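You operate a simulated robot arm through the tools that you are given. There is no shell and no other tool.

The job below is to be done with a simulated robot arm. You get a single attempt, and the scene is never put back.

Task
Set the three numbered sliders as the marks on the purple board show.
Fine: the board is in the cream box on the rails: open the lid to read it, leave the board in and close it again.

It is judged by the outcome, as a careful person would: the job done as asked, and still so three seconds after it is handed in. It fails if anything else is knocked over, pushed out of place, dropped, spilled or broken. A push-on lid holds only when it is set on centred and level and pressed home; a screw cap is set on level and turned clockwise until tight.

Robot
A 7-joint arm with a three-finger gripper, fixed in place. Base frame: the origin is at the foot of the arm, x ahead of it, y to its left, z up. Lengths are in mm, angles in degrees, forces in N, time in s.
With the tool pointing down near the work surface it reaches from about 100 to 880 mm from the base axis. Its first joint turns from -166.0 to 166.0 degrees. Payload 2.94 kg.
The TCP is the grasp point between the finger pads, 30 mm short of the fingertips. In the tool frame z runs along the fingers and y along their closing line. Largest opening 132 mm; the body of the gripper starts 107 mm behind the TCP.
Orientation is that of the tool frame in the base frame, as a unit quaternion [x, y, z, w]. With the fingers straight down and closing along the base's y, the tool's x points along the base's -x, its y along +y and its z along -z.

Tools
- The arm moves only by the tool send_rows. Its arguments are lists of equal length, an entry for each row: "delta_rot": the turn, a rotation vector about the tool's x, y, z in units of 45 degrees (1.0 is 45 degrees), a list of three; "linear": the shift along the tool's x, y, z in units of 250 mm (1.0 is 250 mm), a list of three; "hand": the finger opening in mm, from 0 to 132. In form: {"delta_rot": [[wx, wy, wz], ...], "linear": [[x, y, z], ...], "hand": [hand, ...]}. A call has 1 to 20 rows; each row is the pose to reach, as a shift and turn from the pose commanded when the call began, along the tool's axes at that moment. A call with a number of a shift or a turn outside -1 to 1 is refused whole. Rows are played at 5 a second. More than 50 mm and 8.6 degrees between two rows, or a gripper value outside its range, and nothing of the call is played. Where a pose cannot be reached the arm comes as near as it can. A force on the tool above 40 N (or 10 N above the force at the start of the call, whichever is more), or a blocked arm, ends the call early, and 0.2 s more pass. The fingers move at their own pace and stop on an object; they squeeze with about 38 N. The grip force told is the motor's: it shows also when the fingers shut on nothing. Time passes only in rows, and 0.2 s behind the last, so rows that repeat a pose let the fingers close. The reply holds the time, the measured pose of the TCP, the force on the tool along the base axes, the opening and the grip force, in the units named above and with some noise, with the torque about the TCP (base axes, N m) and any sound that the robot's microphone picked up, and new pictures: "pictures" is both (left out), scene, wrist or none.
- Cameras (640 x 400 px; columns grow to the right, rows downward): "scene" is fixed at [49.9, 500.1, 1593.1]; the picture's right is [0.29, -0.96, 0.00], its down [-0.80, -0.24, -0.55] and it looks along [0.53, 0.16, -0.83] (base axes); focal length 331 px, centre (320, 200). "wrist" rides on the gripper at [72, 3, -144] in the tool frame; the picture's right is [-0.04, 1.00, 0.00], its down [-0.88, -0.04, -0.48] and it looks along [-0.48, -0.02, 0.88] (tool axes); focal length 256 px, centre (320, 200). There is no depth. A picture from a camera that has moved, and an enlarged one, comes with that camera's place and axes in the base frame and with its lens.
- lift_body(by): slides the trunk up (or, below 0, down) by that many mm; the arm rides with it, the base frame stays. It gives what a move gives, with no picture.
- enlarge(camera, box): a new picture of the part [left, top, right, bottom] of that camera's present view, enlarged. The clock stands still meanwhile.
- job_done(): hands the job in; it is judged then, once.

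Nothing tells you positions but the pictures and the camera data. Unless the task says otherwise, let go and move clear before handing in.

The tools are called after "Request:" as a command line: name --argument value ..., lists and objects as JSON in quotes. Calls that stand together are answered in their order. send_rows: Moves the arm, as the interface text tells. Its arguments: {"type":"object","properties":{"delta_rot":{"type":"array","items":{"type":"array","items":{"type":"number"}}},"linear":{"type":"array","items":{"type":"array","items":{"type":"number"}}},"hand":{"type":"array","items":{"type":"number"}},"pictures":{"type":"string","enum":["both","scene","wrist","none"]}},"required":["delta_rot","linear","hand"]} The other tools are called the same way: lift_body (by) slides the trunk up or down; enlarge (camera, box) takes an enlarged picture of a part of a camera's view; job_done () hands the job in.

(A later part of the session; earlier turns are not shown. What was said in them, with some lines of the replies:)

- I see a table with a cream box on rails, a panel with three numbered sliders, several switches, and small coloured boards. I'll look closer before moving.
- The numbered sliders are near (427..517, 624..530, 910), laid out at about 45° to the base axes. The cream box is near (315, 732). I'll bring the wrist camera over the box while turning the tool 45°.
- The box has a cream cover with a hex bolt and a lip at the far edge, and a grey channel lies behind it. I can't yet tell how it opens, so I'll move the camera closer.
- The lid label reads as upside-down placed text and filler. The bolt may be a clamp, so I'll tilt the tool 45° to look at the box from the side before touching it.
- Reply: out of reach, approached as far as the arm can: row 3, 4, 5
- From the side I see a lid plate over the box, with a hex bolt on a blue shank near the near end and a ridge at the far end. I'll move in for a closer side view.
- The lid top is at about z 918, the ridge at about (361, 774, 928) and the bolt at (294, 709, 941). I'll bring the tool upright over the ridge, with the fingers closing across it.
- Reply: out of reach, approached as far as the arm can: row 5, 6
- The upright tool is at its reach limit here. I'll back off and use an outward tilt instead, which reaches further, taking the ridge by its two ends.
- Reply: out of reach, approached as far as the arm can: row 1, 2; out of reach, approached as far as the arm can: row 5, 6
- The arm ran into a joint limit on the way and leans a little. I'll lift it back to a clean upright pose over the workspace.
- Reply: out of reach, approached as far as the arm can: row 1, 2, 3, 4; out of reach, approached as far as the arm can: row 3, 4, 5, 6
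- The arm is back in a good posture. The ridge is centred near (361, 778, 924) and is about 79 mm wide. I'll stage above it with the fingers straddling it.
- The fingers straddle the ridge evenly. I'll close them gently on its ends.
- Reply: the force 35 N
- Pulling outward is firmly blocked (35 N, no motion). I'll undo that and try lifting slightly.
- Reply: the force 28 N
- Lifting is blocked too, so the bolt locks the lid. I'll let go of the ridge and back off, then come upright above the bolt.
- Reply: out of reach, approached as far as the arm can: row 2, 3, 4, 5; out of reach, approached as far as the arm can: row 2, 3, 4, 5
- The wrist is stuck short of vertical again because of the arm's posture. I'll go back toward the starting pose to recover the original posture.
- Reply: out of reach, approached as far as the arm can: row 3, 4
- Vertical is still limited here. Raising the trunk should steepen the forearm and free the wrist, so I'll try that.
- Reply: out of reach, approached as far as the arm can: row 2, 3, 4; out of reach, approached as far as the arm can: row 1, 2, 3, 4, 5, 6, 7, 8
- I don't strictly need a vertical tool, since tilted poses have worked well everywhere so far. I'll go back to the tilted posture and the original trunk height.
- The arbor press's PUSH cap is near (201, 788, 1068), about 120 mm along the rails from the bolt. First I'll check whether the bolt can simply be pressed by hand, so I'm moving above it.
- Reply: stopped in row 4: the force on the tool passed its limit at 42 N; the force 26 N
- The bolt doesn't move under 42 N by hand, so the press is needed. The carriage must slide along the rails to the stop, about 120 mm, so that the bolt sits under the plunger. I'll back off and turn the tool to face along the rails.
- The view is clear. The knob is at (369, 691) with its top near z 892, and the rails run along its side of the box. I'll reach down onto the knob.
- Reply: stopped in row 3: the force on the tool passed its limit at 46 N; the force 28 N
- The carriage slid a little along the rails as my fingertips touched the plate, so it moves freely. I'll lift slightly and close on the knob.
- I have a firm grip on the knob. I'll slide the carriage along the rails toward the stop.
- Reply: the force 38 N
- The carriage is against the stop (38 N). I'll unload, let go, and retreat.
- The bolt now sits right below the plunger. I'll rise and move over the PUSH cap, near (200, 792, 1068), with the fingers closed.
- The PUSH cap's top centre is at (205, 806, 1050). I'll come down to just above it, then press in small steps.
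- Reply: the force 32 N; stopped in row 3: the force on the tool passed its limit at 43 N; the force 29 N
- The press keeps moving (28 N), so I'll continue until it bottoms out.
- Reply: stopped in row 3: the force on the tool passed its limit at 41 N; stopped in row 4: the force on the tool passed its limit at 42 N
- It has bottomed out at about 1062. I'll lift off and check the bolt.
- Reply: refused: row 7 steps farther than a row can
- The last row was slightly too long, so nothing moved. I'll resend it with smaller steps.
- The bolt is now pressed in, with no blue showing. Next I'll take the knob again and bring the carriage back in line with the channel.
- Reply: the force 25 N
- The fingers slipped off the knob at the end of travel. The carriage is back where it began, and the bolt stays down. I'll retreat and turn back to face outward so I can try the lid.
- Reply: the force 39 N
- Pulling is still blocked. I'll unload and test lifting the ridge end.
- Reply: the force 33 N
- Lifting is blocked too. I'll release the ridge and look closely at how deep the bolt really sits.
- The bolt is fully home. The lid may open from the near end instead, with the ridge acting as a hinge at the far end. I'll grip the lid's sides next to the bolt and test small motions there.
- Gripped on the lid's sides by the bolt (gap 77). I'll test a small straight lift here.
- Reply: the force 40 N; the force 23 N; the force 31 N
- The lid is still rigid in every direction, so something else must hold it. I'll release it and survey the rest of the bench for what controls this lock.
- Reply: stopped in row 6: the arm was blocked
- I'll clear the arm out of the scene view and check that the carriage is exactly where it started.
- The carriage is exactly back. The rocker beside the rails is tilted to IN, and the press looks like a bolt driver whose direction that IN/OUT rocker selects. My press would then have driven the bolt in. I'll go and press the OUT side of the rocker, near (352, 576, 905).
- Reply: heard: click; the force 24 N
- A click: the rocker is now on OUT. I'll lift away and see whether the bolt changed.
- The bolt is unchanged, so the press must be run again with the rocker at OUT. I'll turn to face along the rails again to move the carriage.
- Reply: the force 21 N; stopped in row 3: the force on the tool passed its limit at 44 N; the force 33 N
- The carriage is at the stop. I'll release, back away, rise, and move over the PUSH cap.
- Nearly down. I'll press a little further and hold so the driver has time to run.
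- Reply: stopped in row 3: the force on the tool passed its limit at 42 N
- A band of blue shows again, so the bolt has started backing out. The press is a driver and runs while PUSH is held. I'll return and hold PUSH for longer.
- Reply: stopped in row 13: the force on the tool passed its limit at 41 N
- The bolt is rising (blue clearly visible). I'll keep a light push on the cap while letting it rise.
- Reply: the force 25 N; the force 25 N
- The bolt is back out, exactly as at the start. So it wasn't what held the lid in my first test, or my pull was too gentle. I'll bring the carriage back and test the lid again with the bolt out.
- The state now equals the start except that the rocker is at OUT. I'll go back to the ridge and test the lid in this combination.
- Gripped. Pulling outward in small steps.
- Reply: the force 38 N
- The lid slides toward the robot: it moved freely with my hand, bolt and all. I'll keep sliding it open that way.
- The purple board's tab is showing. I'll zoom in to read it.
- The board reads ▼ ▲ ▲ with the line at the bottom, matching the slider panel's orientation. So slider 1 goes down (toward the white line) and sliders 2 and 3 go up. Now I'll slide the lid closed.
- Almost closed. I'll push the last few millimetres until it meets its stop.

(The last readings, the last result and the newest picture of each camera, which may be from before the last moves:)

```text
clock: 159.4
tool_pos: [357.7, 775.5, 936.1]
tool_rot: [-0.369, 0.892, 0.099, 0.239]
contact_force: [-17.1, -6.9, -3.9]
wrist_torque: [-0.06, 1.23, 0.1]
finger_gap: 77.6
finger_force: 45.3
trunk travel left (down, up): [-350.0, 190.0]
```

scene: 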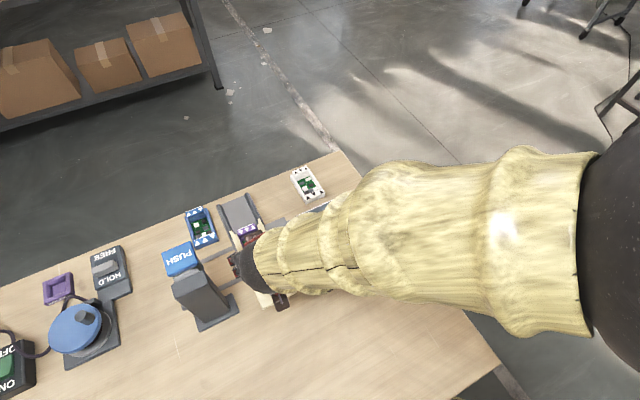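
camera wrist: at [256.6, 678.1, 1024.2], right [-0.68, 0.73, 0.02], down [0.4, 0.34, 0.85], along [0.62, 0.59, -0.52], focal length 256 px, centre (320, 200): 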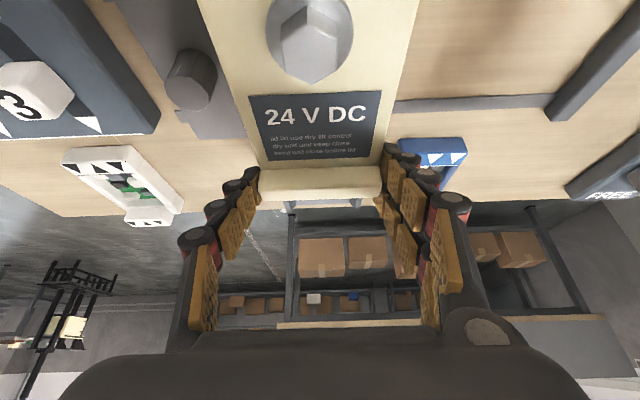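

Request:
send_rows --delta_rot '[[0, 0, 0], [0, 0, 0]]' --linear '[[-0.005, 0, 0.003], [-0.009, 0, 0.005]]' --hand '[70, 70]' --pictures "none"

Request:
send_rows --delta_rot '[[0, 0, 0], [0, 0, 0], [0, 0, 0], [0, 0, 0], [0, 0, 0], [0, 0, 0], [0, 0, 0], [0, 0, 0]]' --linear '[[0.007, 0, -0.004], [0.01, 0, -0.006], [0.01, 0, -0.006], [0.01, 0, -0.006], [0.01, 0, -0.08], [0.01, 0, -0.17], [0.01, 0, -0.26], [0.01, 0, -0.33]]' --hand '[70, 74, 90, 104, 104, 104, 104, 104]' --pictures "wrist"

Request:
enlarge --camera "wrist" --box '[220, 20, 420, 180]'

```text
clock: 160.0
tool_pos: [358.6, 776.0, 936.4]
tool_rot: [-0.371, 0.892, 0.098, 0.239]
contact_force: [-31.0, -22.4, -2.8]
wrist_torque: [-0.34, 1.11, 0.3]
finger_gap: 77.1
finger_force: 45.0
trunk travel left (down, up): [-350.0, 190.0]
```

```text
clock: 161.8
tool_pos: [331.4, 746.7, 1006.8]
tool_rot: [-0.37, 0.892, 0.099, 0.24]
contact_force: [0.4, -0.2, 0.2]
wrist_torque: [0.01, -0.05, -0.02]
finger_gap: 103.8
finger_force: 0.1
trunk travel left (down, up): [-350.0, 190.0]
camera wrist: at [233.9, 652.9, 1096.0], right [-0.68, 0.73, 0.02], down [0.4, 0.34, 0.85], along [0.62, 0.59, -0.52], focal length 256 px, centre (320, 200)
```

wrist: 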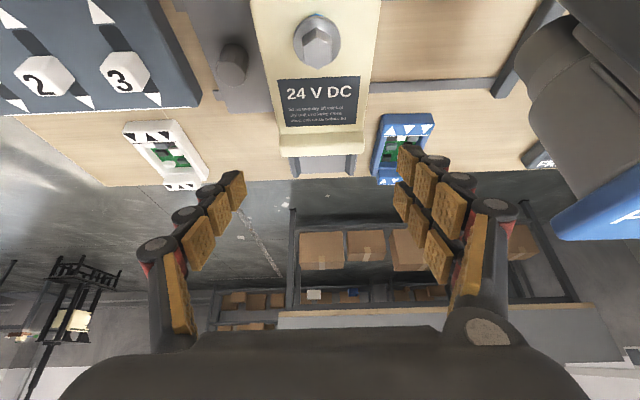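

```text
2.50 times, centred on (320, 100) of wrist
camera zoom: at [233.9, 652.9, 1096.0], right [-0.68, 0.73, 0.02], down [0.4, 0.34, 0.85], along [0.62, 0.59, -0.52], focal length 640 px, centre (320, 450)
```

zoom: 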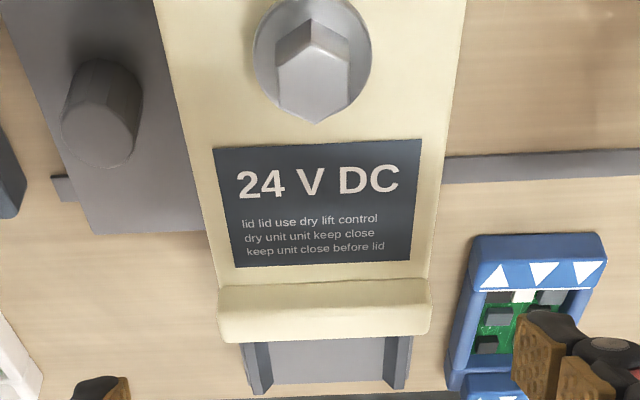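

The lid is closed on its stop. Next come the sliders, so I'll move over the slider panel and look at the knobs up close.

Request:
send_rows --delta_rot '[[0, 0, 0], [0, 0, 0], [0, 0, 0], [0, 0, 0], [0, 0, 0], [0, 0, 0]]' --linear '[[0.046, -0.145, -0.06], [0.092, -0.29, -0.1], [0.14, -0.435, -0.12], [0.186, -0.58, -0.12], [0.232, -0.725, -0.11], [0.279, -0.869, -0.106]]' --hand '[100, 90, 80, 70, 60, 60]'

Request:
enlarge --camera "wrist" --box '[200, 60, 440, 240]'

Request:
enlarge --camera "scene" --box '[200, 180, 320, 290]'

```text
clock: 163.2
tool_pos: [433.9, 540.2, 995.6]
tool_rot: [-0.37, 0.892, 0.101, 0.24]
contact_force: [0.0, -0.1, -0.1]
wrist_torque: [0.0, 0.03, 0.04]
finger_gap: 60.1
finger_force: 0.0
trunk travel left (down, up): [-350.0, 190.0]
camera wrist: at [335.4, 446.6, 1083.2], right [-0.68, 0.73, 0.02], down [0.4, 0.34, 0.85], along [0.62, 0.59, -0.52], focal length 256 px, centre (320, 200)
```

scene: 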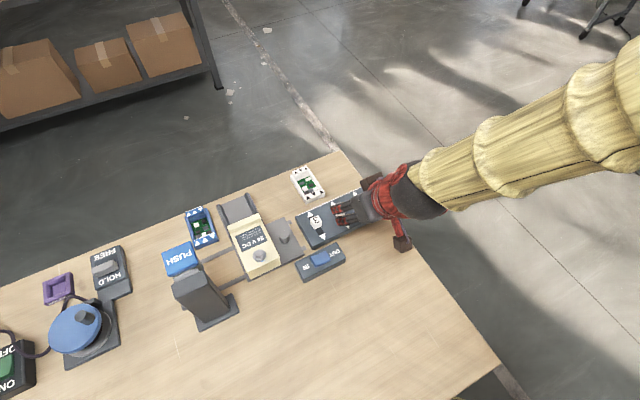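
wrist: 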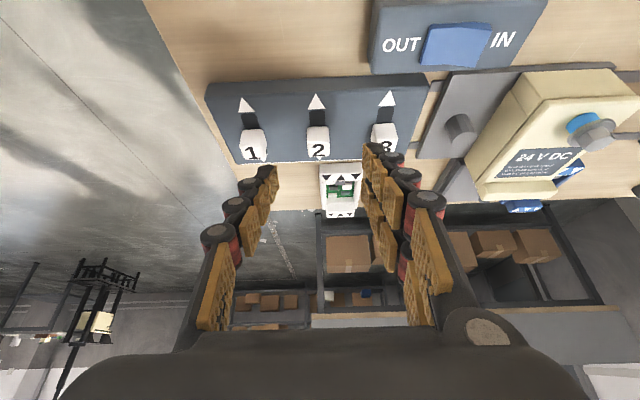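

```text
2.22 times, centred on (320, 150) of wrist
camera zoom: at [335.4, 446.6, 1083.2], right [-0.68, 0.73, 0.02], down [0.4, 0.34, 0.85], along [0.62, 0.59, -0.52], focal length 569 px, centre (320, 311)
```

zoom: 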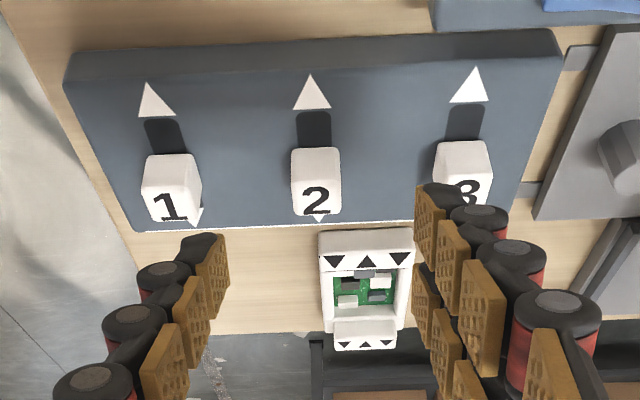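

```text
3.64 times, centred on (260, 235) of scene
camera zoom: at [49.9, 500.1, 1593.1], right [0.29, -0.96, 0.0], down [-0.8, -0.24, -0.55], along [0.53, 0.16, -0.83], focal length 1204 px, centre (538, 73)
```

zoom: 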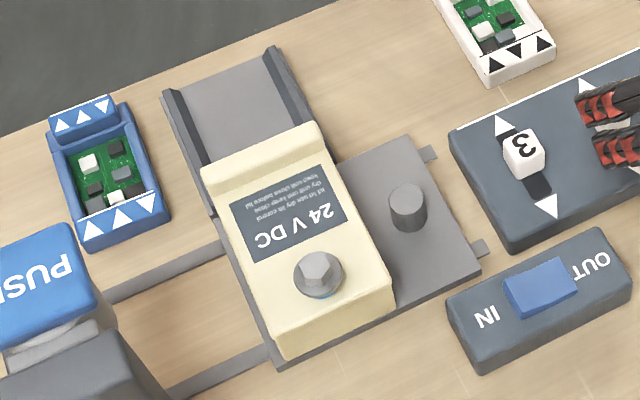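

The knobs are at about (519, 531), (472, 577) and (426, 621), with tops at z 910. I'll start with slider 2, gripping it gently.

Request:
send_rows --delta_rot '[[0, 0, 0], [0, 0, 0], [0, 0, 0], [0, 0, 0]]' --linear '[[0, 0, 0.08], [-0.001, 0, 0.16], [-0.001, 0, 0.24], [-0.002, 0, 0.315]]' --hand '[60, 60, 56, 50]' --pictures "wrist"

Request:
enlarge --camera "wrist" --box '[220, 100, 420, 260]'

```text
clock: 164.2
tool_pos: [461.5, 569.3, 928.5]
tool_rot: [-0.369, 0.892, 0.099, 0.24]
contact_force: [0.4, 1.0, -0.8]
wrist_torque: [-0.01, 0.03, 0.01]
finger_gap: 50.2
finger_force: 0.0
trunk travel left (down, up): [-350.0, 190.0]
camera wrist: at [363.6, 476.6, 1016.1], right [-0.68, 0.73, 0.02], down [0.4, 0.34, 0.85], along [0.62, 0.59, -0.52], focal length 256 px, centre (320, 200)
```

wrist: 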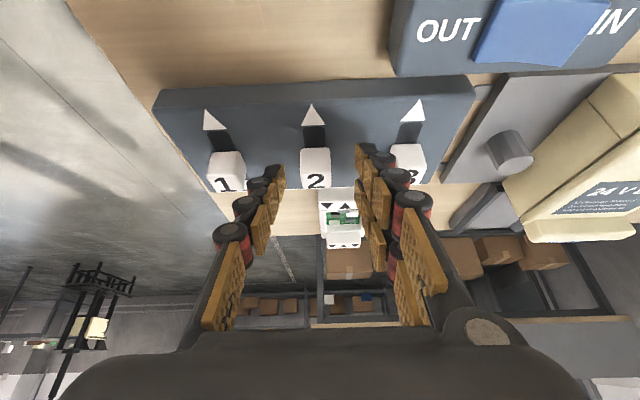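

```text
2.50 times, centred on (320, 180) of wrist
camera zoom: at [363.6, 476.6, 1016.1], right [-0.68, 0.73, 0.02], down [0.4, 0.34, 0.85], along [0.62, 0.59, -0.52], focal length 640 px, centre (320, 250)
```

zoom: 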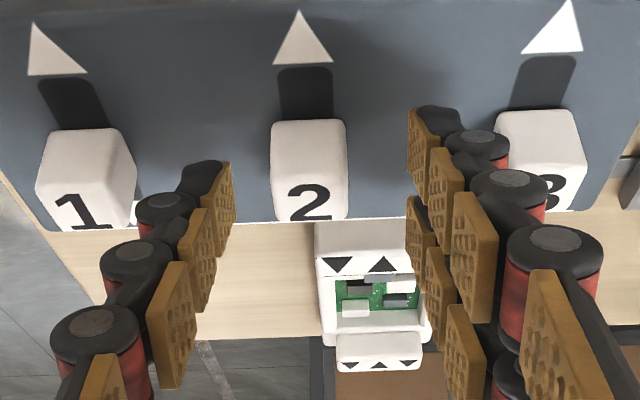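

Request:
send_rows --delta_rot '[[0, 0, 0], [0, 0, 0], [0, 0, 0], [0, 0, 0], [0, 0, 0], [0, 0, 0]]' --linear '[[0, -0.012, 0.012], [0, -0.012, 0.02], [0, -0.012, 0.02], [0, -0.012, 0.02], [0, -0.012, 0.02], [0, -0.012, 0.02]]' --hand '[50, 44, 34, 24, 14, 14]' --pictures "none"

```text
clock: 165.6
tool_pos: [466.0, 570.1, 923.5]
tool_rot: [-0.369, 0.892, 0.099, 0.241]
contact_force: [0.3, -0.3, 0.0]
wrist_torque: [-0.02, -0.15, -0.04]
finger_gap: 21.7
finger_force: 31.7
trunk travel left (down, up): [-350.0, 190.0]
```

Slider 2 is gripped. Sliding it toward its ▲ end (toward the robot).

Request:
send_rows --delta_rot '[[0, 0, 0], [0, 0, 0], [0, 0, 0], [0, 0, 0], [0, 0, 0], [0, 0, 0]]' --linear '[[0.0104, 0, -0.006], [0.0208, 0, -0.012], [0.0312, 0, -0.018], [0.0416, 0, -0.024], [0.052, 0, -0.03], [0.06, 0, -0.0346]]' --hand '[14, 14, 14, 14, 14, 14]' --pictures "wrist"

Request:
enlarge --camera "wrist" --box '[200, 60, 440, 240]'

```text
clock: 167.0
tool_pos: [453.5, 558.8, 922.7]
tool_rot: [-0.369, 0.892, 0.099, 0.241]
contact_force: [7.2, 3.8, -1.2]
wrist_torque: [-0.35, 0.29, 0.1]
finger_gap: 21.4
finger_force: 44.8
trunk travel left (down, up): [-350.0, 190.0]
camera wrist: at [355.6, 464.9, 1010.8], right [-0.68, 0.73, 0.02], down [0.4, 0.34, 0.85], along [0.62, 0.59, -0.52], focal length 256 px, centre (320, 200)
```

wrist: 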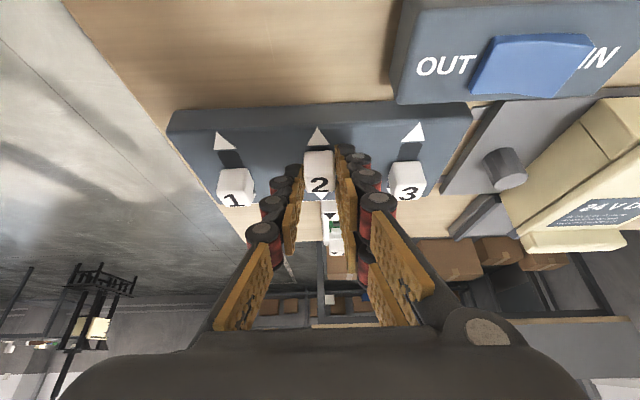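

```text
2.22 times, centred on (320, 150) of wrist
camera zoom: at [355.6, 464.9, 1010.8], right [-0.68, 0.73, 0.02], down [0.4, 0.34, 0.85], along [0.62, 0.59, -0.52], focal length 569 px, centre (320, 311)
```

zoom: 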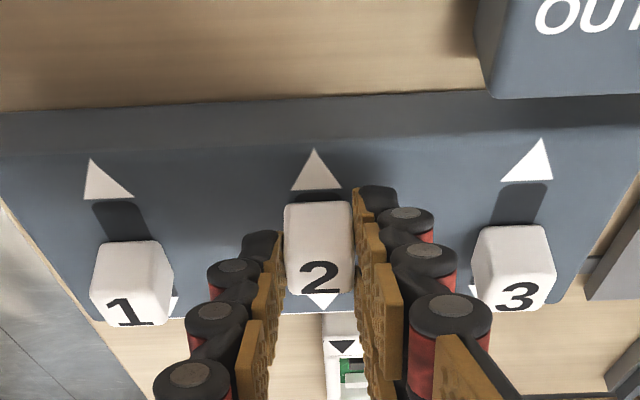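

Request:
send_rows --delta_rot '[[0, 0, 0], [0, 0, 0], [0, 0, 0], [0, 0, 0]]' --linear '[[0.0104, 0, -0.006], [0.0173, 0, -0.01], [0.0242, 0, -0.014], [0.0242, 0, -0.014]]' --hand '[14, 14, 14, 14]' --pictures "none"

```text
clock: 167.7
tool_pos: [452.8, 558.5, 922.9]
tool_rot: [-0.369, 0.892, 0.1, 0.243]
contact_force: [15.6, 15.6, -23.3]
wrist_torque: [0.73, -0.71, 0.01]
finger_gap: 21.6
finger_force: 45.1
trunk travel left (down, up): [-350.0, 190.0]
stopped in row 3: the force on the tool passed its limit at 42 N (the readings are from after the stop); the commanded pose is now the measured one
```

Slider 2 is at its ▲ stop. I'll release it and go to slider 3.

Request:
send_rows --delta_rot '[[0, 0, 0], [0, 0, 0], [0, 0, 0], [0, 0, 0], [0, 0, 0], [0, 0, 0], [0, 0, 0], [0, 0, 0]]' --linear '[[-0.004, 0, 0.002], [-0.004, 0, 0.002], [-0.004, 0, 0.0], [-0.004, 0, -0.1], [-0.004, 0, -0.2], [-0.01, 0.05, -0.3], [-0.03, 0.15, -0.3], [-0.057, 0.248, -0.29]]' --hand '[24, 40, 50, 50, 50, 50, 50, 50]' --pictures "wrist"

Request:
enlarge --camera "wrist" --box '[200, 60, 440, 240]'

```text
clock: 169.5
tool_pos: [388.6, 582.2, 994.0]
tool_rot: [-0.369, 0.891, 0.1, 0.243]
contact_force: [0.4, 0.5, 0.8]
wrist_torque: [0.01, 0.0, -0.01]
finger_gap: 50.3
finger_force: 0.1
trunk travel left (down, up): [-350.0, 190.0]
camera wrist: at [290.4, 488.5, 1081.5], right [-0.68, 0.73, 0.02], down [0.39, 0.34, 0.86], along [0.62, 0.59, -0.52], focal length 256 px, centre (320, 200)
```

wrist: 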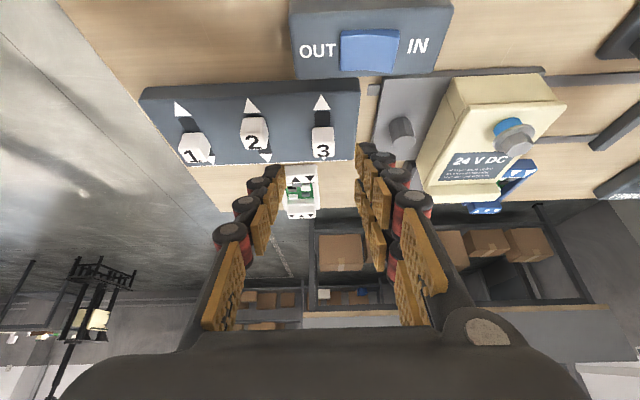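

```text
2.22 times, centred on (320, 150) of wrist
camera zoom: at [290.4, 488.5, 1081.5], right [-0.68, 0.73, 0.02], down [0.39, 0.34, 0.86], along [0.62, 0.59, -0.52], focal length 569 px, centre (320, 311)
```

zoom: 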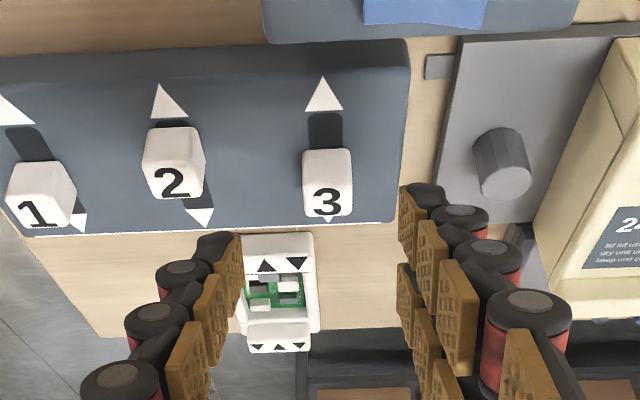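

Request:
send_rows --delta_rot '[[0, 0, 0], [0, 0, 0], [0, 0, 0], [0, 0, 0], [0, 0, 0], [0, 0, 0], [0, 0, 0], [0, 0, 0], [0, 0, 0]]' --linear '[[-0.002, 0.002, 0.08], [-0.004, 0.004, 0.16], [-0.006, 0.006, 0.25], [-0.008, 0.008, 0.331], [-0.008, 0.008, 0.331], [-0.008, 0.008, 0.331], [-0.008, 0.008, 0.331], [-0.008, 0.008, 0.331], [-0.008, 0.008, 0.331]]' --hand '[50, 50, 50, 50, 40, 30, 20, 14, 14]' --pictures "wrist"

```text
clock: 171.5
tool_pos: [418.1, 616.5, 923.5]
tool_rot: [-0.369, 0.891, 0.1, 0.244]
contact_force: [-5.4, 5.5, -2.1]
wrist_torque: [0.11, 0.21, 0.07]
finger_gap: 21.8
finger_force: 33.2
trunk travel left (down, up): [-350.0, 190.0]
camera wrist: at [319.9, 522.3, 1011.5], right [-0.68, 0.73, 0.02], down [0.39, 0.34, 0.86], along [0.62, 0.59, -0.52], focal length 256 px, centre (320, 200)
```

wrist: 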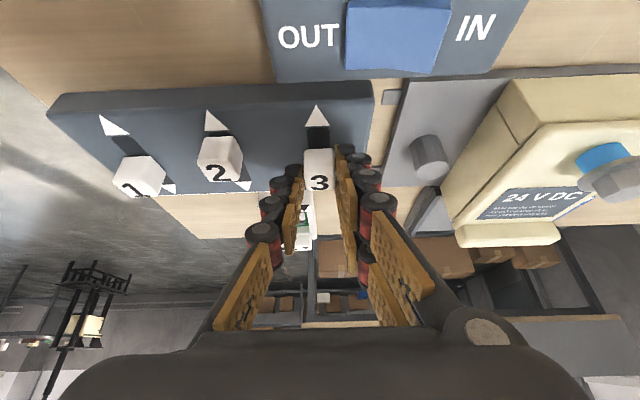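

Slider 3 is gripped. Sliding it to its ▲ end.

Request:
send_rows --delta_rot '[[0, 0, 0], [0, 0, 0], [0, 0, 0], [0, 0, 0], [0, 0, 0], [0, 0, 0], [0, 0, 0]]' --linear '[[0.0104, 0, -0.006], [0.0208, 0, -0.012], [0.0312, 0, -0.018], [0.0416, 0, -0.024], [0.052, 0, -0.03], [0.0624, 0, -0.036], [0.072, 0, -0.0416]]' --hand '[14, 14, 14, 14, 14, 14, 14]' --pictures "none"

Request:
send_rows --delta_rot '[[0, 0, 0], [0, 0, 0]]' --linear '[[0.0069, 0, -0.004], [0.012, 0, -0.007]]' --hand '[14, 14]' --pictures "wrist"

```text
clock: 173.1
tool_pos: [407.8, 604.4, 924.3]
tool_rot: [-0.369, 0.891, 0.101, 0.245]
contact_force: [4.1, 33.3, -18.1]
wrist_torque: [0.43, 0.26, 0.26]
finger_gap: 21.8
finger_force: 44.9
trunk travel left (down, up): [-350.0, 190.0]
```

```text
clock: 173.7
tool_pos: [405.3, 604.3, 925.0]
tool_rot: [-0.369, 0.891, 0.101, 0.245]
contact_force: [11.4, 44.4, -11.9]
wrist_torque: [0.92, -0.25, 0.17]
finger_gap: 21.7
finger_force: 44.9
trunk travel left (down, up): [-350.0, 190.0]
camera wrist: at [306.9, 509.5, 1011.6], right [-0.68, 0.73, 0.02], down [0.39, 0.34, 0.86], along [0.62, 0.59, -0.51], focal length 256 px, centre (320, 200)
```

wrist: 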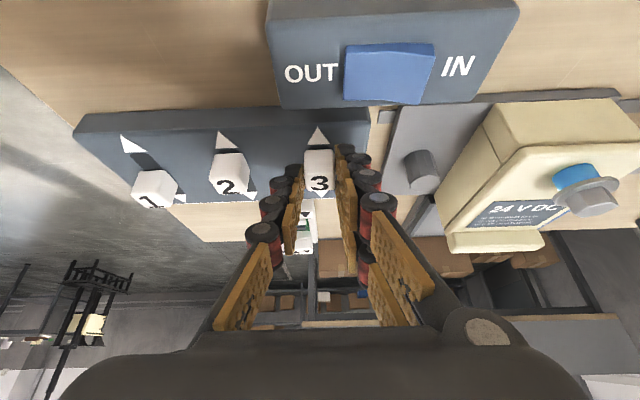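

Slider 3 is at its stop. Releasing it and moving to slider 1.

Request:
send_rows --delta_rot '[[0, 0, 0], [0, 0, 0], [0, 0, 0], [0, 0, 0], [0, 0, 0]]' --linear '[[0, 0, 0], [0, 0, 0], [0, 0, -0.1], [0, 0, -0.2], [0, 0, -0.3]]' --hand '[30, 50, 50, 50, 50]' --pictures "wrist"

Request:
enlarge --camera "wrist" --box '[120, 40, 400, 220]'

```text
clock: 174.9
tool_pos: [374.2, 568.6, 989.0]
tool_rot: [-0.369, 0.891, 0.101, 0.244]
contact_force: [0.2, 0.9, 0.9]
wrist_torque: [0.01, -0.02, 0.03]
finger_gap: 49.7
finger_force: 0.0
trunk travel left (down, up): [-350.0, 190.0]
camera wrist: at [276.5, 475.0, 1077.4], right [-0.68, 0.73, 0.02], down [0.39, 0.34, 0.86], along [0.62, 0.59, -0.52], focal length 256 px, centre (320, 200)
```

wrist: 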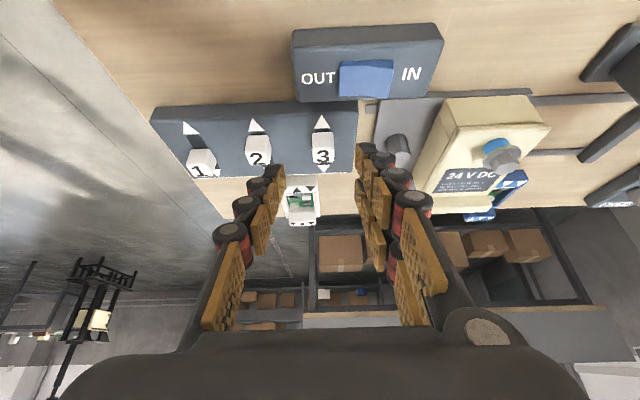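

```text
2.22 times, centred on (260, 130) of wrist
camera zoom: at [276.5, 475.0, 1077.4], right [-0.68, 0.73, 0.02], down [0.39, 0.34, 0.86], along [0.62, 0.59, -0.52], focal length 569 px, centre (453, 356)
```

zoom: 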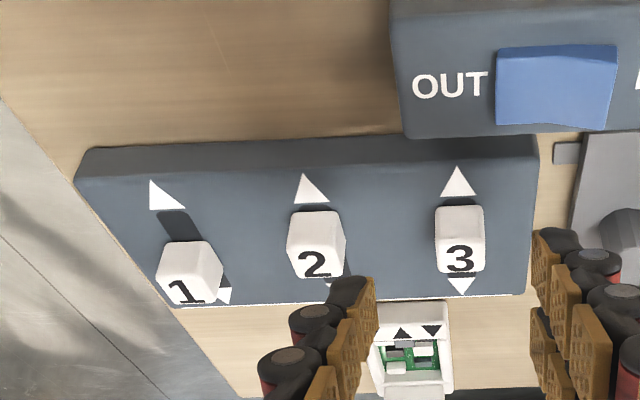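

Request:
send_rows --delta_rot '[[0, 0, 0], [0, 0, 0], [0, 0, 0], [0, 0, 0]]' --linear '[[-0.025, -0.13, 0.01], [-0.05, -0.26, 0.02], [-0.076, -0.39, 0.03], [-0.102, -0.519, 0.03]]' --hand '[50, 50, 50, 50]' --pictures "wrist"

Request:
enlarge --camera "wrist" --box '[200, 60, 440, 240]'

```text
clock: 175.9
tool_pos: [484.8, 496.4, 997.5]
tool_rot: [-0.368, 0.892, 0.1, 0.243]
contact_force: [-0.1, -0.4, 0.5]
wrist_torque: [0.04, -0.01, 0.03]
finger_gap: 49.9
finger_force: 0.1
trunk travel left (down, up): [-350.0, 190.0]
camera wrist: at [386.5, 402.4, 1084.6], right [-0.68, 0.73, 0.02], down [0.39, 0.34, 0.86], along [0.62, 0.59, -0.52], focal length 256 px, centre (320, 200)
```

wrist: 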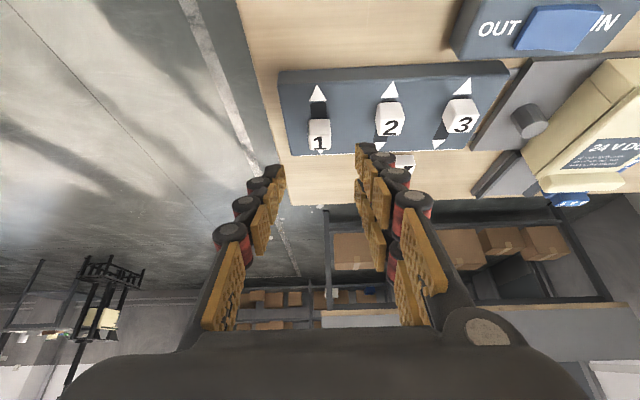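

```text
2.22 times, centred on (320, 150) of wrist
camera zoom: at [386.5, 402.4, 1084.6], right [-0.68, 0.73, 0.02], down [0.39, 0.34, 0.86], along [0.62, 0.59, -0.52], focal length 569 px, centre (320, 311)
```

zoom: 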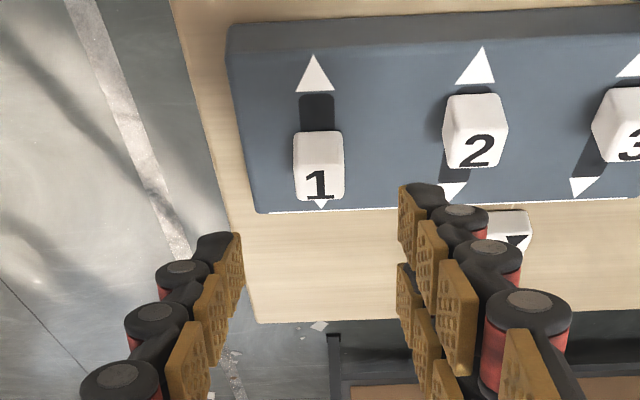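

Request:
send_rows --delta_rot '[[0, 0, 0], [0, 0, 0], [0, 0, 0], [0, 0, 0], [0, 0, 0], [0, 0, 0], [0, 0, 0], [0, 0, 0], [0, 0, 0]]' --linear '[[0.01, 0, 0.08], [0.02, 0, 0.16], [0.02, 0, 0.25], [0.02, 0, 0.331], [0.02, 0, 0.331], [0.02, 0, 0.331], [0.02, 0, 0.331], [0.02, 0, 0.331], [0.02, 0, 0.331]]' --hand '[50, 50, 50, 50, 40, 30, 20, 14, 14]' --pictures "wrist"

```text
clock: 177.9
tool_pos: [512.7, 523.8, 923.3]
tool_rot: [-0.369, 0.891, 0.101, 0.244]
contact_force: [3.7, -3.9, -1.3]
wrist_torque: [-0.02, -0.26, -0.14]
finger_gap: 21.8
finger_force: 33.4
trunk travel left (down, up): [-350.0, 190.0]
camera wrist: at [413.8, 429.8, 1010.0], right [-0.68, 0.73, 0.02], down [0.39, 0.34, 0.86], along [0.62, 0.59, -0.52], focal length 256 px, centre (320, 200)
```

wrist: 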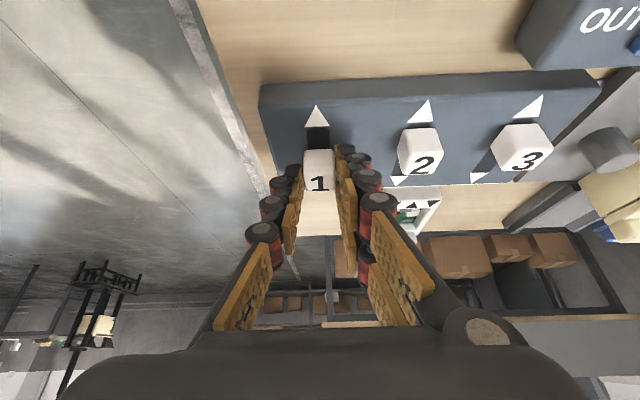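

Slider 1 is gripped. Sliding it toward ▼ (the white-line side, away from the robot).

Request:
send_rows --delta_rot '[[0, 0, 0], [0, 0, 0], [0, 0, 0], [0, 0, 0], [0, 0, 0], [0, 0, 0], [0, 0, 0]]' --linear '[[-0.0104, 0, 0.006], [-0.0208, 0, 0.012], [-0.0312, 0, 0.018], [-0.0416, 0, 0.024], [-0.052, 0, 0.03], [-0.0624, 0, 0.036], [-0.07, 0, 0.0405]]' --hand '[14, 14, 14, 14, 14, 14, 14]' --pictures "none"

Request:
send_rows --delta_rot '[[0, 0, 0], [0, 0, 0]]' --linear '[[-0.0069, 0, 0.004], [-0.01, 0, 0.006]]' --hand '[14, 14]' --pictures "wrist"

```text
clock: 179.5
tool_pos: [522.1, 535.6, 923.3]
tool_rot: [-0.369, 0.892, 0.1, 0.243]
contact_force: [-9.9, -16.4, 17.0]
wrist_torque: [0.15, -0.2, -0.09]
finger_gap: 21.4
finger_force: 44.7
trunk travel left (down, up): [-350.0, 190.0]
```

```text
clock: 180.1
tool_pos: [523.3, 535.6, 922.6]
tool_rot: [-0.37, 0.892, 0.101, 0.241]
contact_force: [-13.4, -18.8, 24.5]
wrist_torque: [-0.85, 0.78, -0.08]
finger_gap: 21.5
finger_force: 45.3
trunk travel left (down, up): [-350.0, 190.0]
stopped in row 2: the force on the tool passed its limit at 41 N (the readings are from after the stop); the commanded pose is now the measured one
camera wrist: at [426.0, 441.7, 1010.5], right [-0.68, 0.73, 0.02], down [0.39, 0.34, 0.85], along [0.62, 0.59, -0.52], focal length 256 px, centre (320, 200)
```

wrist: 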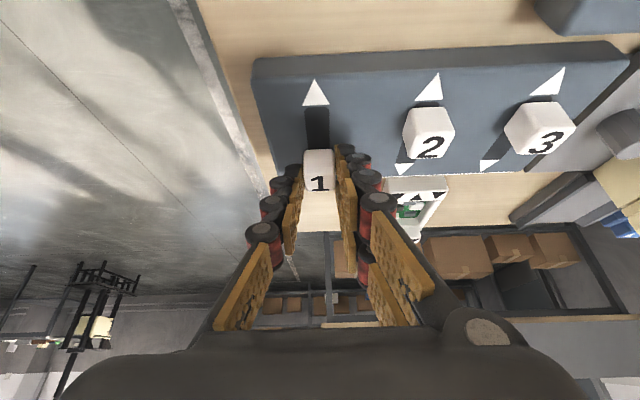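

Slider 1 is at its ▼ stop. I'll release it and check all three.

Request:
send_rows --delta_rot '[[0, 0, 0], [0, 0, 0], [0, 0, 0], [0, 0, 0], [0, 0, 0], [0, 0, 0]]' --linear '[[0, 0, 0], [0, 0, 0], [0, 0, -0.1], [0, 0, -0.2], [0, 0, -0.32], [0.08, 0, -0.45]]' --hand '[30, 50, 50, 50, 50, 50]'

Request:
enlarge --camera "wrist" --box '[240, 40, 520, 220]'

Request:
enlarge --camera "scene" --box '[280, 170, 400, 270]'

```text
clock: 181.5
tool_pos: [474.8, 484.8, 1006.8]
tool_rot: [-0.369, 0.892, 0.1, 0.241]
contact_force: [-0.1, 0.1, -0.3]
wrist_torque: [0.03, 0.01, -0.01]
finger_gap: 49.8
finger_force: 0.1
trunk travel left (down, up): [-350.0, 190.0]
camera wrist: at [376.0, 391.8, 1095.5], right [-0.68, 0.73, 0.02], down [0.39, 0.34, 0.85], along [0.62, 0.59, -0.52], focal length 256 px, centre (320, 200)
```

scene: 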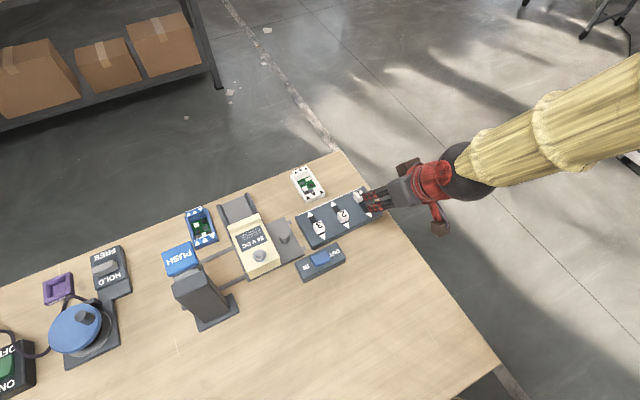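
wrist: 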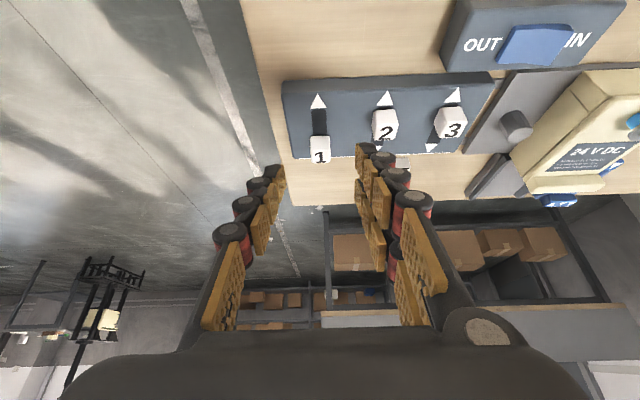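

```text
2.22 times, centred on (380, 130) of wrist
camera zoom: at [376.0, 391.8, 1095.5], right [-0.68, 0.73, 0.02], down [0.39, 0.34, 0.85], along [0.62, 0.59, -0.52], focal length 569 px, centre (187, 356)
```

zoom: 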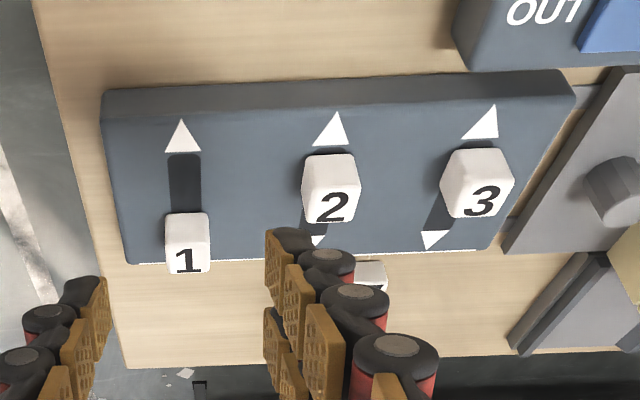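

```text
4.00 times, centred on (340, 220) of scene
camera zoom: at [49.9, 500.1, 1593.1], right [0.29, -0.96, 0.0], down [-0.8, -0.24, -0.55], along [0.53, 0.16, -0.83], focal length 1325 px, centre (240, 120)
```

zoom: 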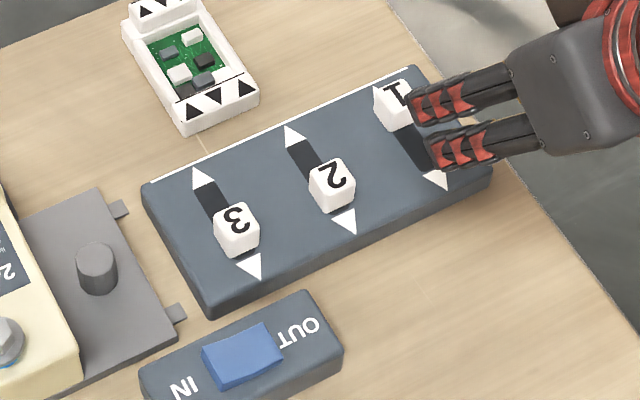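

All three sliders are set: 1 at ▼, 2 and 3 at ▲. I'll put the IN/OUT rocker back to IN, as I found it.

Request:
send_rows --delta_rot '[[0, 0, 0], [0, 0, 0], [0, 0, 0], [0, 0, 0], [0, 0, 0], [0, 0, 0]]' --linear '[[0.023, 0.14, -0.014], [0.046, 0.28, -0.027], [0.07, 0.42, -0.04], [0.093, 0.56, -0.054], [0.116, 0.693, -0.068], [0.18, 0.693, 0.04]]' --hand '[40, 30, 20, 10, 0, 0]' --pictures "wrist"

Request:
enlarge --camera "wrist" --box '[220, 60, 420, 220]'

```text
clock: 182.9
tool_pos: [326.4, 582.3, 974.3]
tool_rot: [-0.369, 0.892, 0.099, 0.241]
contact_force: [0.5, 0.5, 0.6]
wrist_torque: [-0.03, 0.02, 0.0]
finger_gap: 0.0
finger_force: 24.5
trunk travel left (down, up): [-350.0, 190.0]
camera wrist: at [229.0, 489.1, 1062.1], right [-0.68, 0.73, 0.02], down [0.39, 0.34, 0.85], along [0.62, 0.59, -0.52], focal length 256 px, centre (320, 200)
```

wrist: 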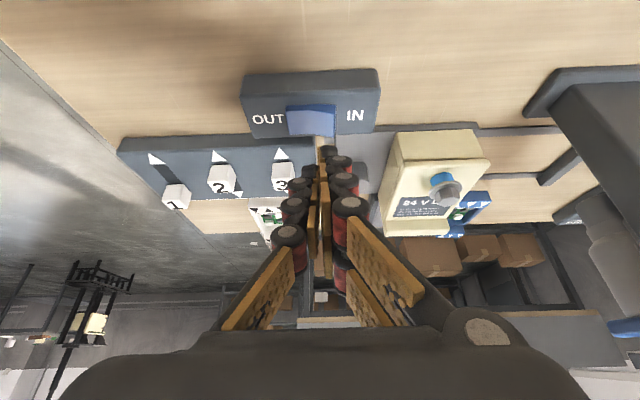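

```text
2.50 times, centred on (320, 140) of wrist
camera zoom: at [229.0, 489.1, 1062.1], right [-0.68, 0.73, 0.02], down [0.39, 0.34, 0.85], along [0.62, 0.59, -0.52], focal length 640 px, centre (320, 350)
```

zoom: 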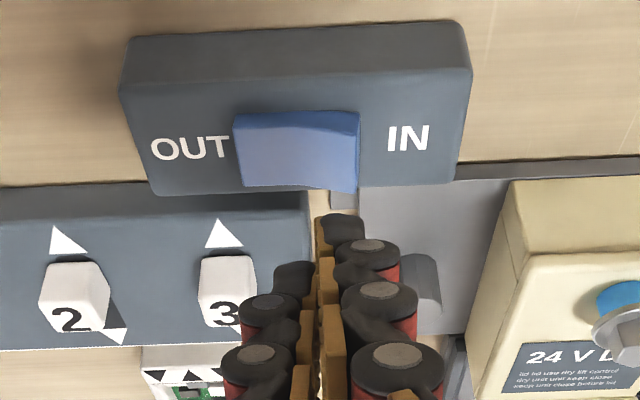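

Request:
send_rows --delta_rot '[[0, 0, 0], [0, 0, 0], [0, 0, 0], [0, 0, 0], [0, 0, 0], [0, 0, 0], [0, 0, 0], [0, 0, 0]]' --linear '[[0.03, 0.002, 0.052], [0.058, 0.004, 0.1], [0.065, 0.004, 0.112], [0.072, 0.004, 0.125], [0.078, 0.004, 0.135], [0.083, 0.004, 0.144], [0.088, 0.004, 0.152], [0.092, 0.004, 0.159]]' --hand '[0, 0, 0, 0, 0, 0, 0, 0]' --pictures "wrist"

Request:
enlarge --camera "wrist" --box '[220, 60, 420, 220]'

```text
clock: 184.7
tool_pos: [326.3, 584.6, 929.6]
tool_rot: [-0.37, 0.892, 0.099, 0.241]
contact_force: [0.1, 0.5, 0.5]
wrist_torque: [0.01, 0.0, 0.04]
finger_gap: 0.0
finger_force: 28.4
trunk travel left (down, up): [-350.0, 190.0]
heard: click
camera wrist: at [228.7, 491.5, 1017.9], right [-0.68, 0.73, 0.02], down [0.39, 0.34, 0.85], along [0.62, 0.59, -0.52], focal length 256 px, centre (320, 200)
```

wrist: 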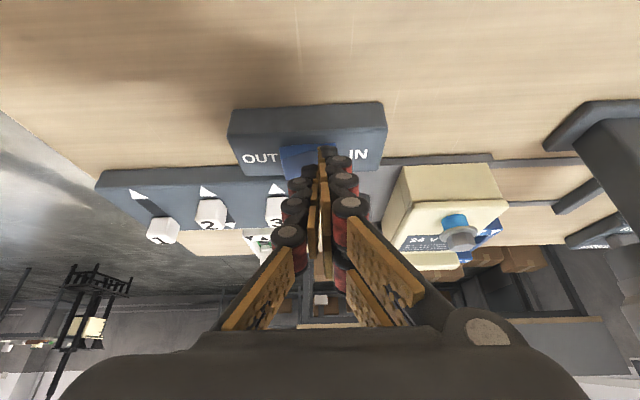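

```text
2.50 times, centred on (320, 140) of wrist
camera zoom: at [228.7, 491.5, 1017.9], right [-0.68, 0.73, 0.02], down [0.39, 0.34, 0.85], along [0.62, 0.59, -0.52], focal length 640 px, centre (320, 350)
```

zoom: 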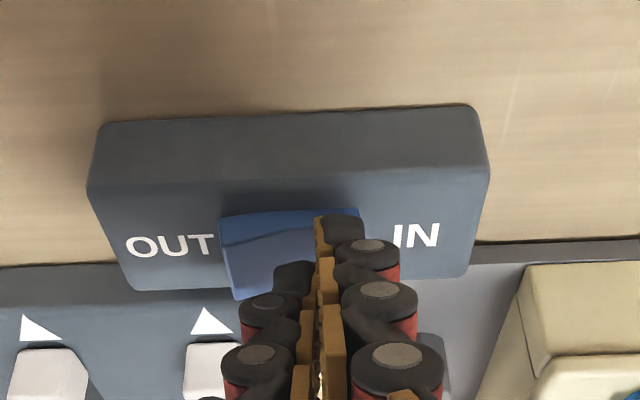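

A click: the rocker is back at IN. I'll move clear and do a final check of everything.

Request:
send_rows --delta_rot '[[0, 0, 0], [0, 0, 0], [0, 0, 0], [0, 0, 0], [0, 0, 0], [0, 0, 0], [0, 0, 0], [0, 0, 0], [0, 0, 0]]' --linear '[[-0.08, 0, -0.138], [-0.16, 0, -0.277], [-0.24, 0, -0.415], [-0.24, -0.15, -0.48], [-0.2, -0.3, -0.5], [-0.15, -0.45, -0.5], [-0.1, -0.6, -0.5], [-0.05, -0.75, -0.5], [0.0, -0.9, -0.5]]' --hand '[10, 30, 50, 60, 60, 60, 60, 60, 60]'

Request:
enlarge --camera "scene" --box '[150, 150, 400, 340]'

Request:
enlarge --camera "scene" --box '[280, 150, 400, 250]'

Request:
enlarge --camera "scene" --box '[210, 185, 350, 285]'

```text
clock: 186.7
tool_pos: [441.1, 381.7, 1038.2]
tool_rot: [-0.37, 0.891, 0.101, 0.244]
contact_force: [0.3, 0.4, 1.4]
wrist_torque: [-0.05, 0.06, 0.01]
finger_gap: 60.1
finger_force: 0.1
trunk travel left (down, up): [-350.0, 190.0]
camera wrist: at [343.5, 287.8, 1125.6], right [-0.68, 0.73, 0.02], down [0.39, 0.34, 0.86], along [0.62, 0.59, -0.52], focal length 256 px, centre (320, 200)
```

scene: 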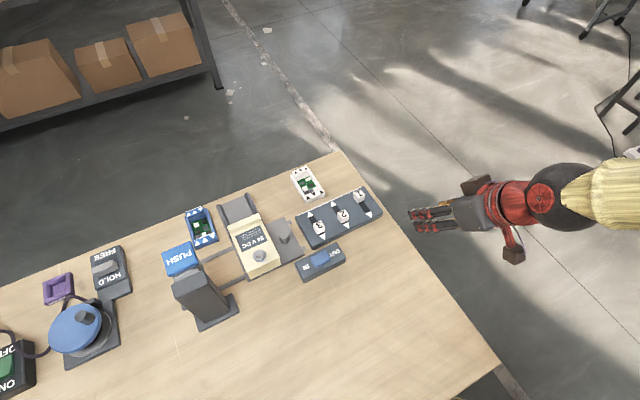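
wrist: 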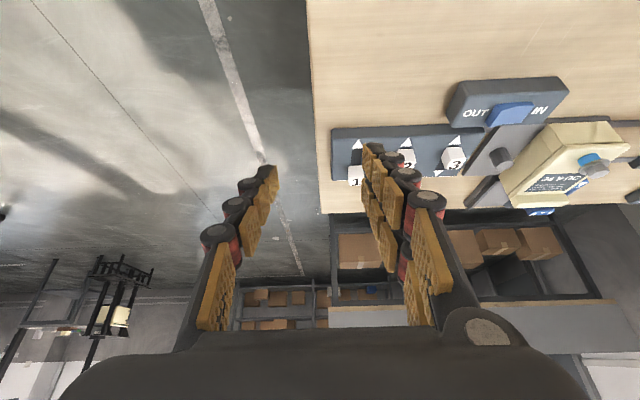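

```text
2.11 times, centred on (275, 245) of scene
camera zoom: at [49.9, 500.1, 1593.1], right [0.29, -0.96, 0.0], down [-0.8, -0.24, -0.55], along [0.53, 0.16, -0.83], focal length 697 px, centre (415, 105)
```

zoom: 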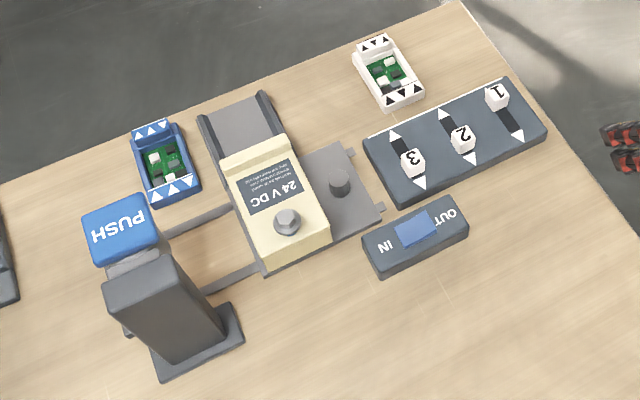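

```text
4.00 times, centred on (340, 200) of scene
camera zoom: at [49.9, 500.1, 1593.1], right [0.29, -0.96, 0.0], down [-0.8, -0.24, -0.55], along [0.53, 0.16, -0.83], focal length 1325 px, centre (240, 200)
```

zoom: 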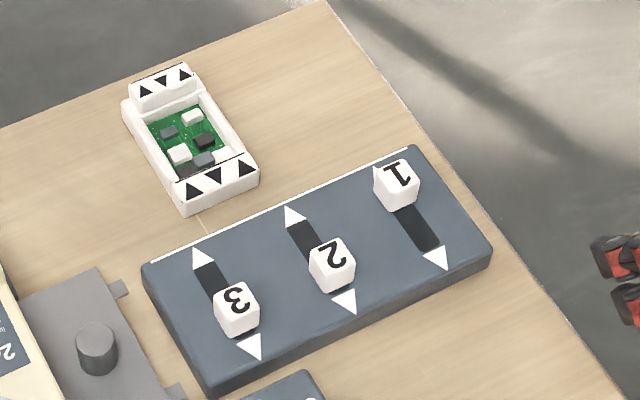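

```text
4.00 times, centred on (280, 235) of scene
camera zoom: at [49.9, 500.1, 1593.1], right [0.29, -0.96, 0.0], down [-0.8, -0.24, -0.55], along [0.53, 0.16, -0.83], focal length 1325 px, centre (480, 60)
```

zoom: 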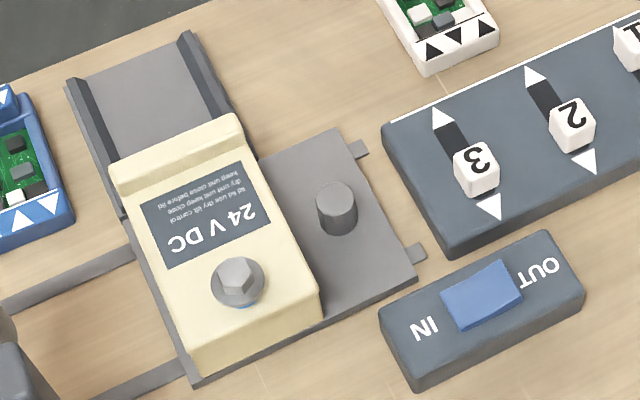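

The final check matches the start: the lid is closed with the board inside, and the carriage, bolt, rocker and other boards are as I found them. The sliders stand at 1 ▼, 2 ▲, 3 ▲ and the arm is clear, so I'm handing in.

Request:
job_done

```text
The job is handed in.
```

The job is handed in, with the sliders set as the purple board shows: slider 1 at ▼, sliders 2 and 3 at ▲, each pushed to its end stop. The board's marks read ▼ ▲ ▲ with its white line at the bottom, the same way round as the slider panel.

**Box:** I slid the lid open toward the robot, read the board and left it inside. I then slid the lid shut against its stop.

**Things I moved on the way:** I didn't see at first which way the lid opened. Before finding that out, I:
- ran the carriage to the press twice;
- drove the bolt in and then back out;
- switched the IN/OUT rocker to OUT.

In the final pictures the carriage is back in its starting place, the bolt is at its starting height and the rocker is back on IN. The white and blue boards look undisturbed.
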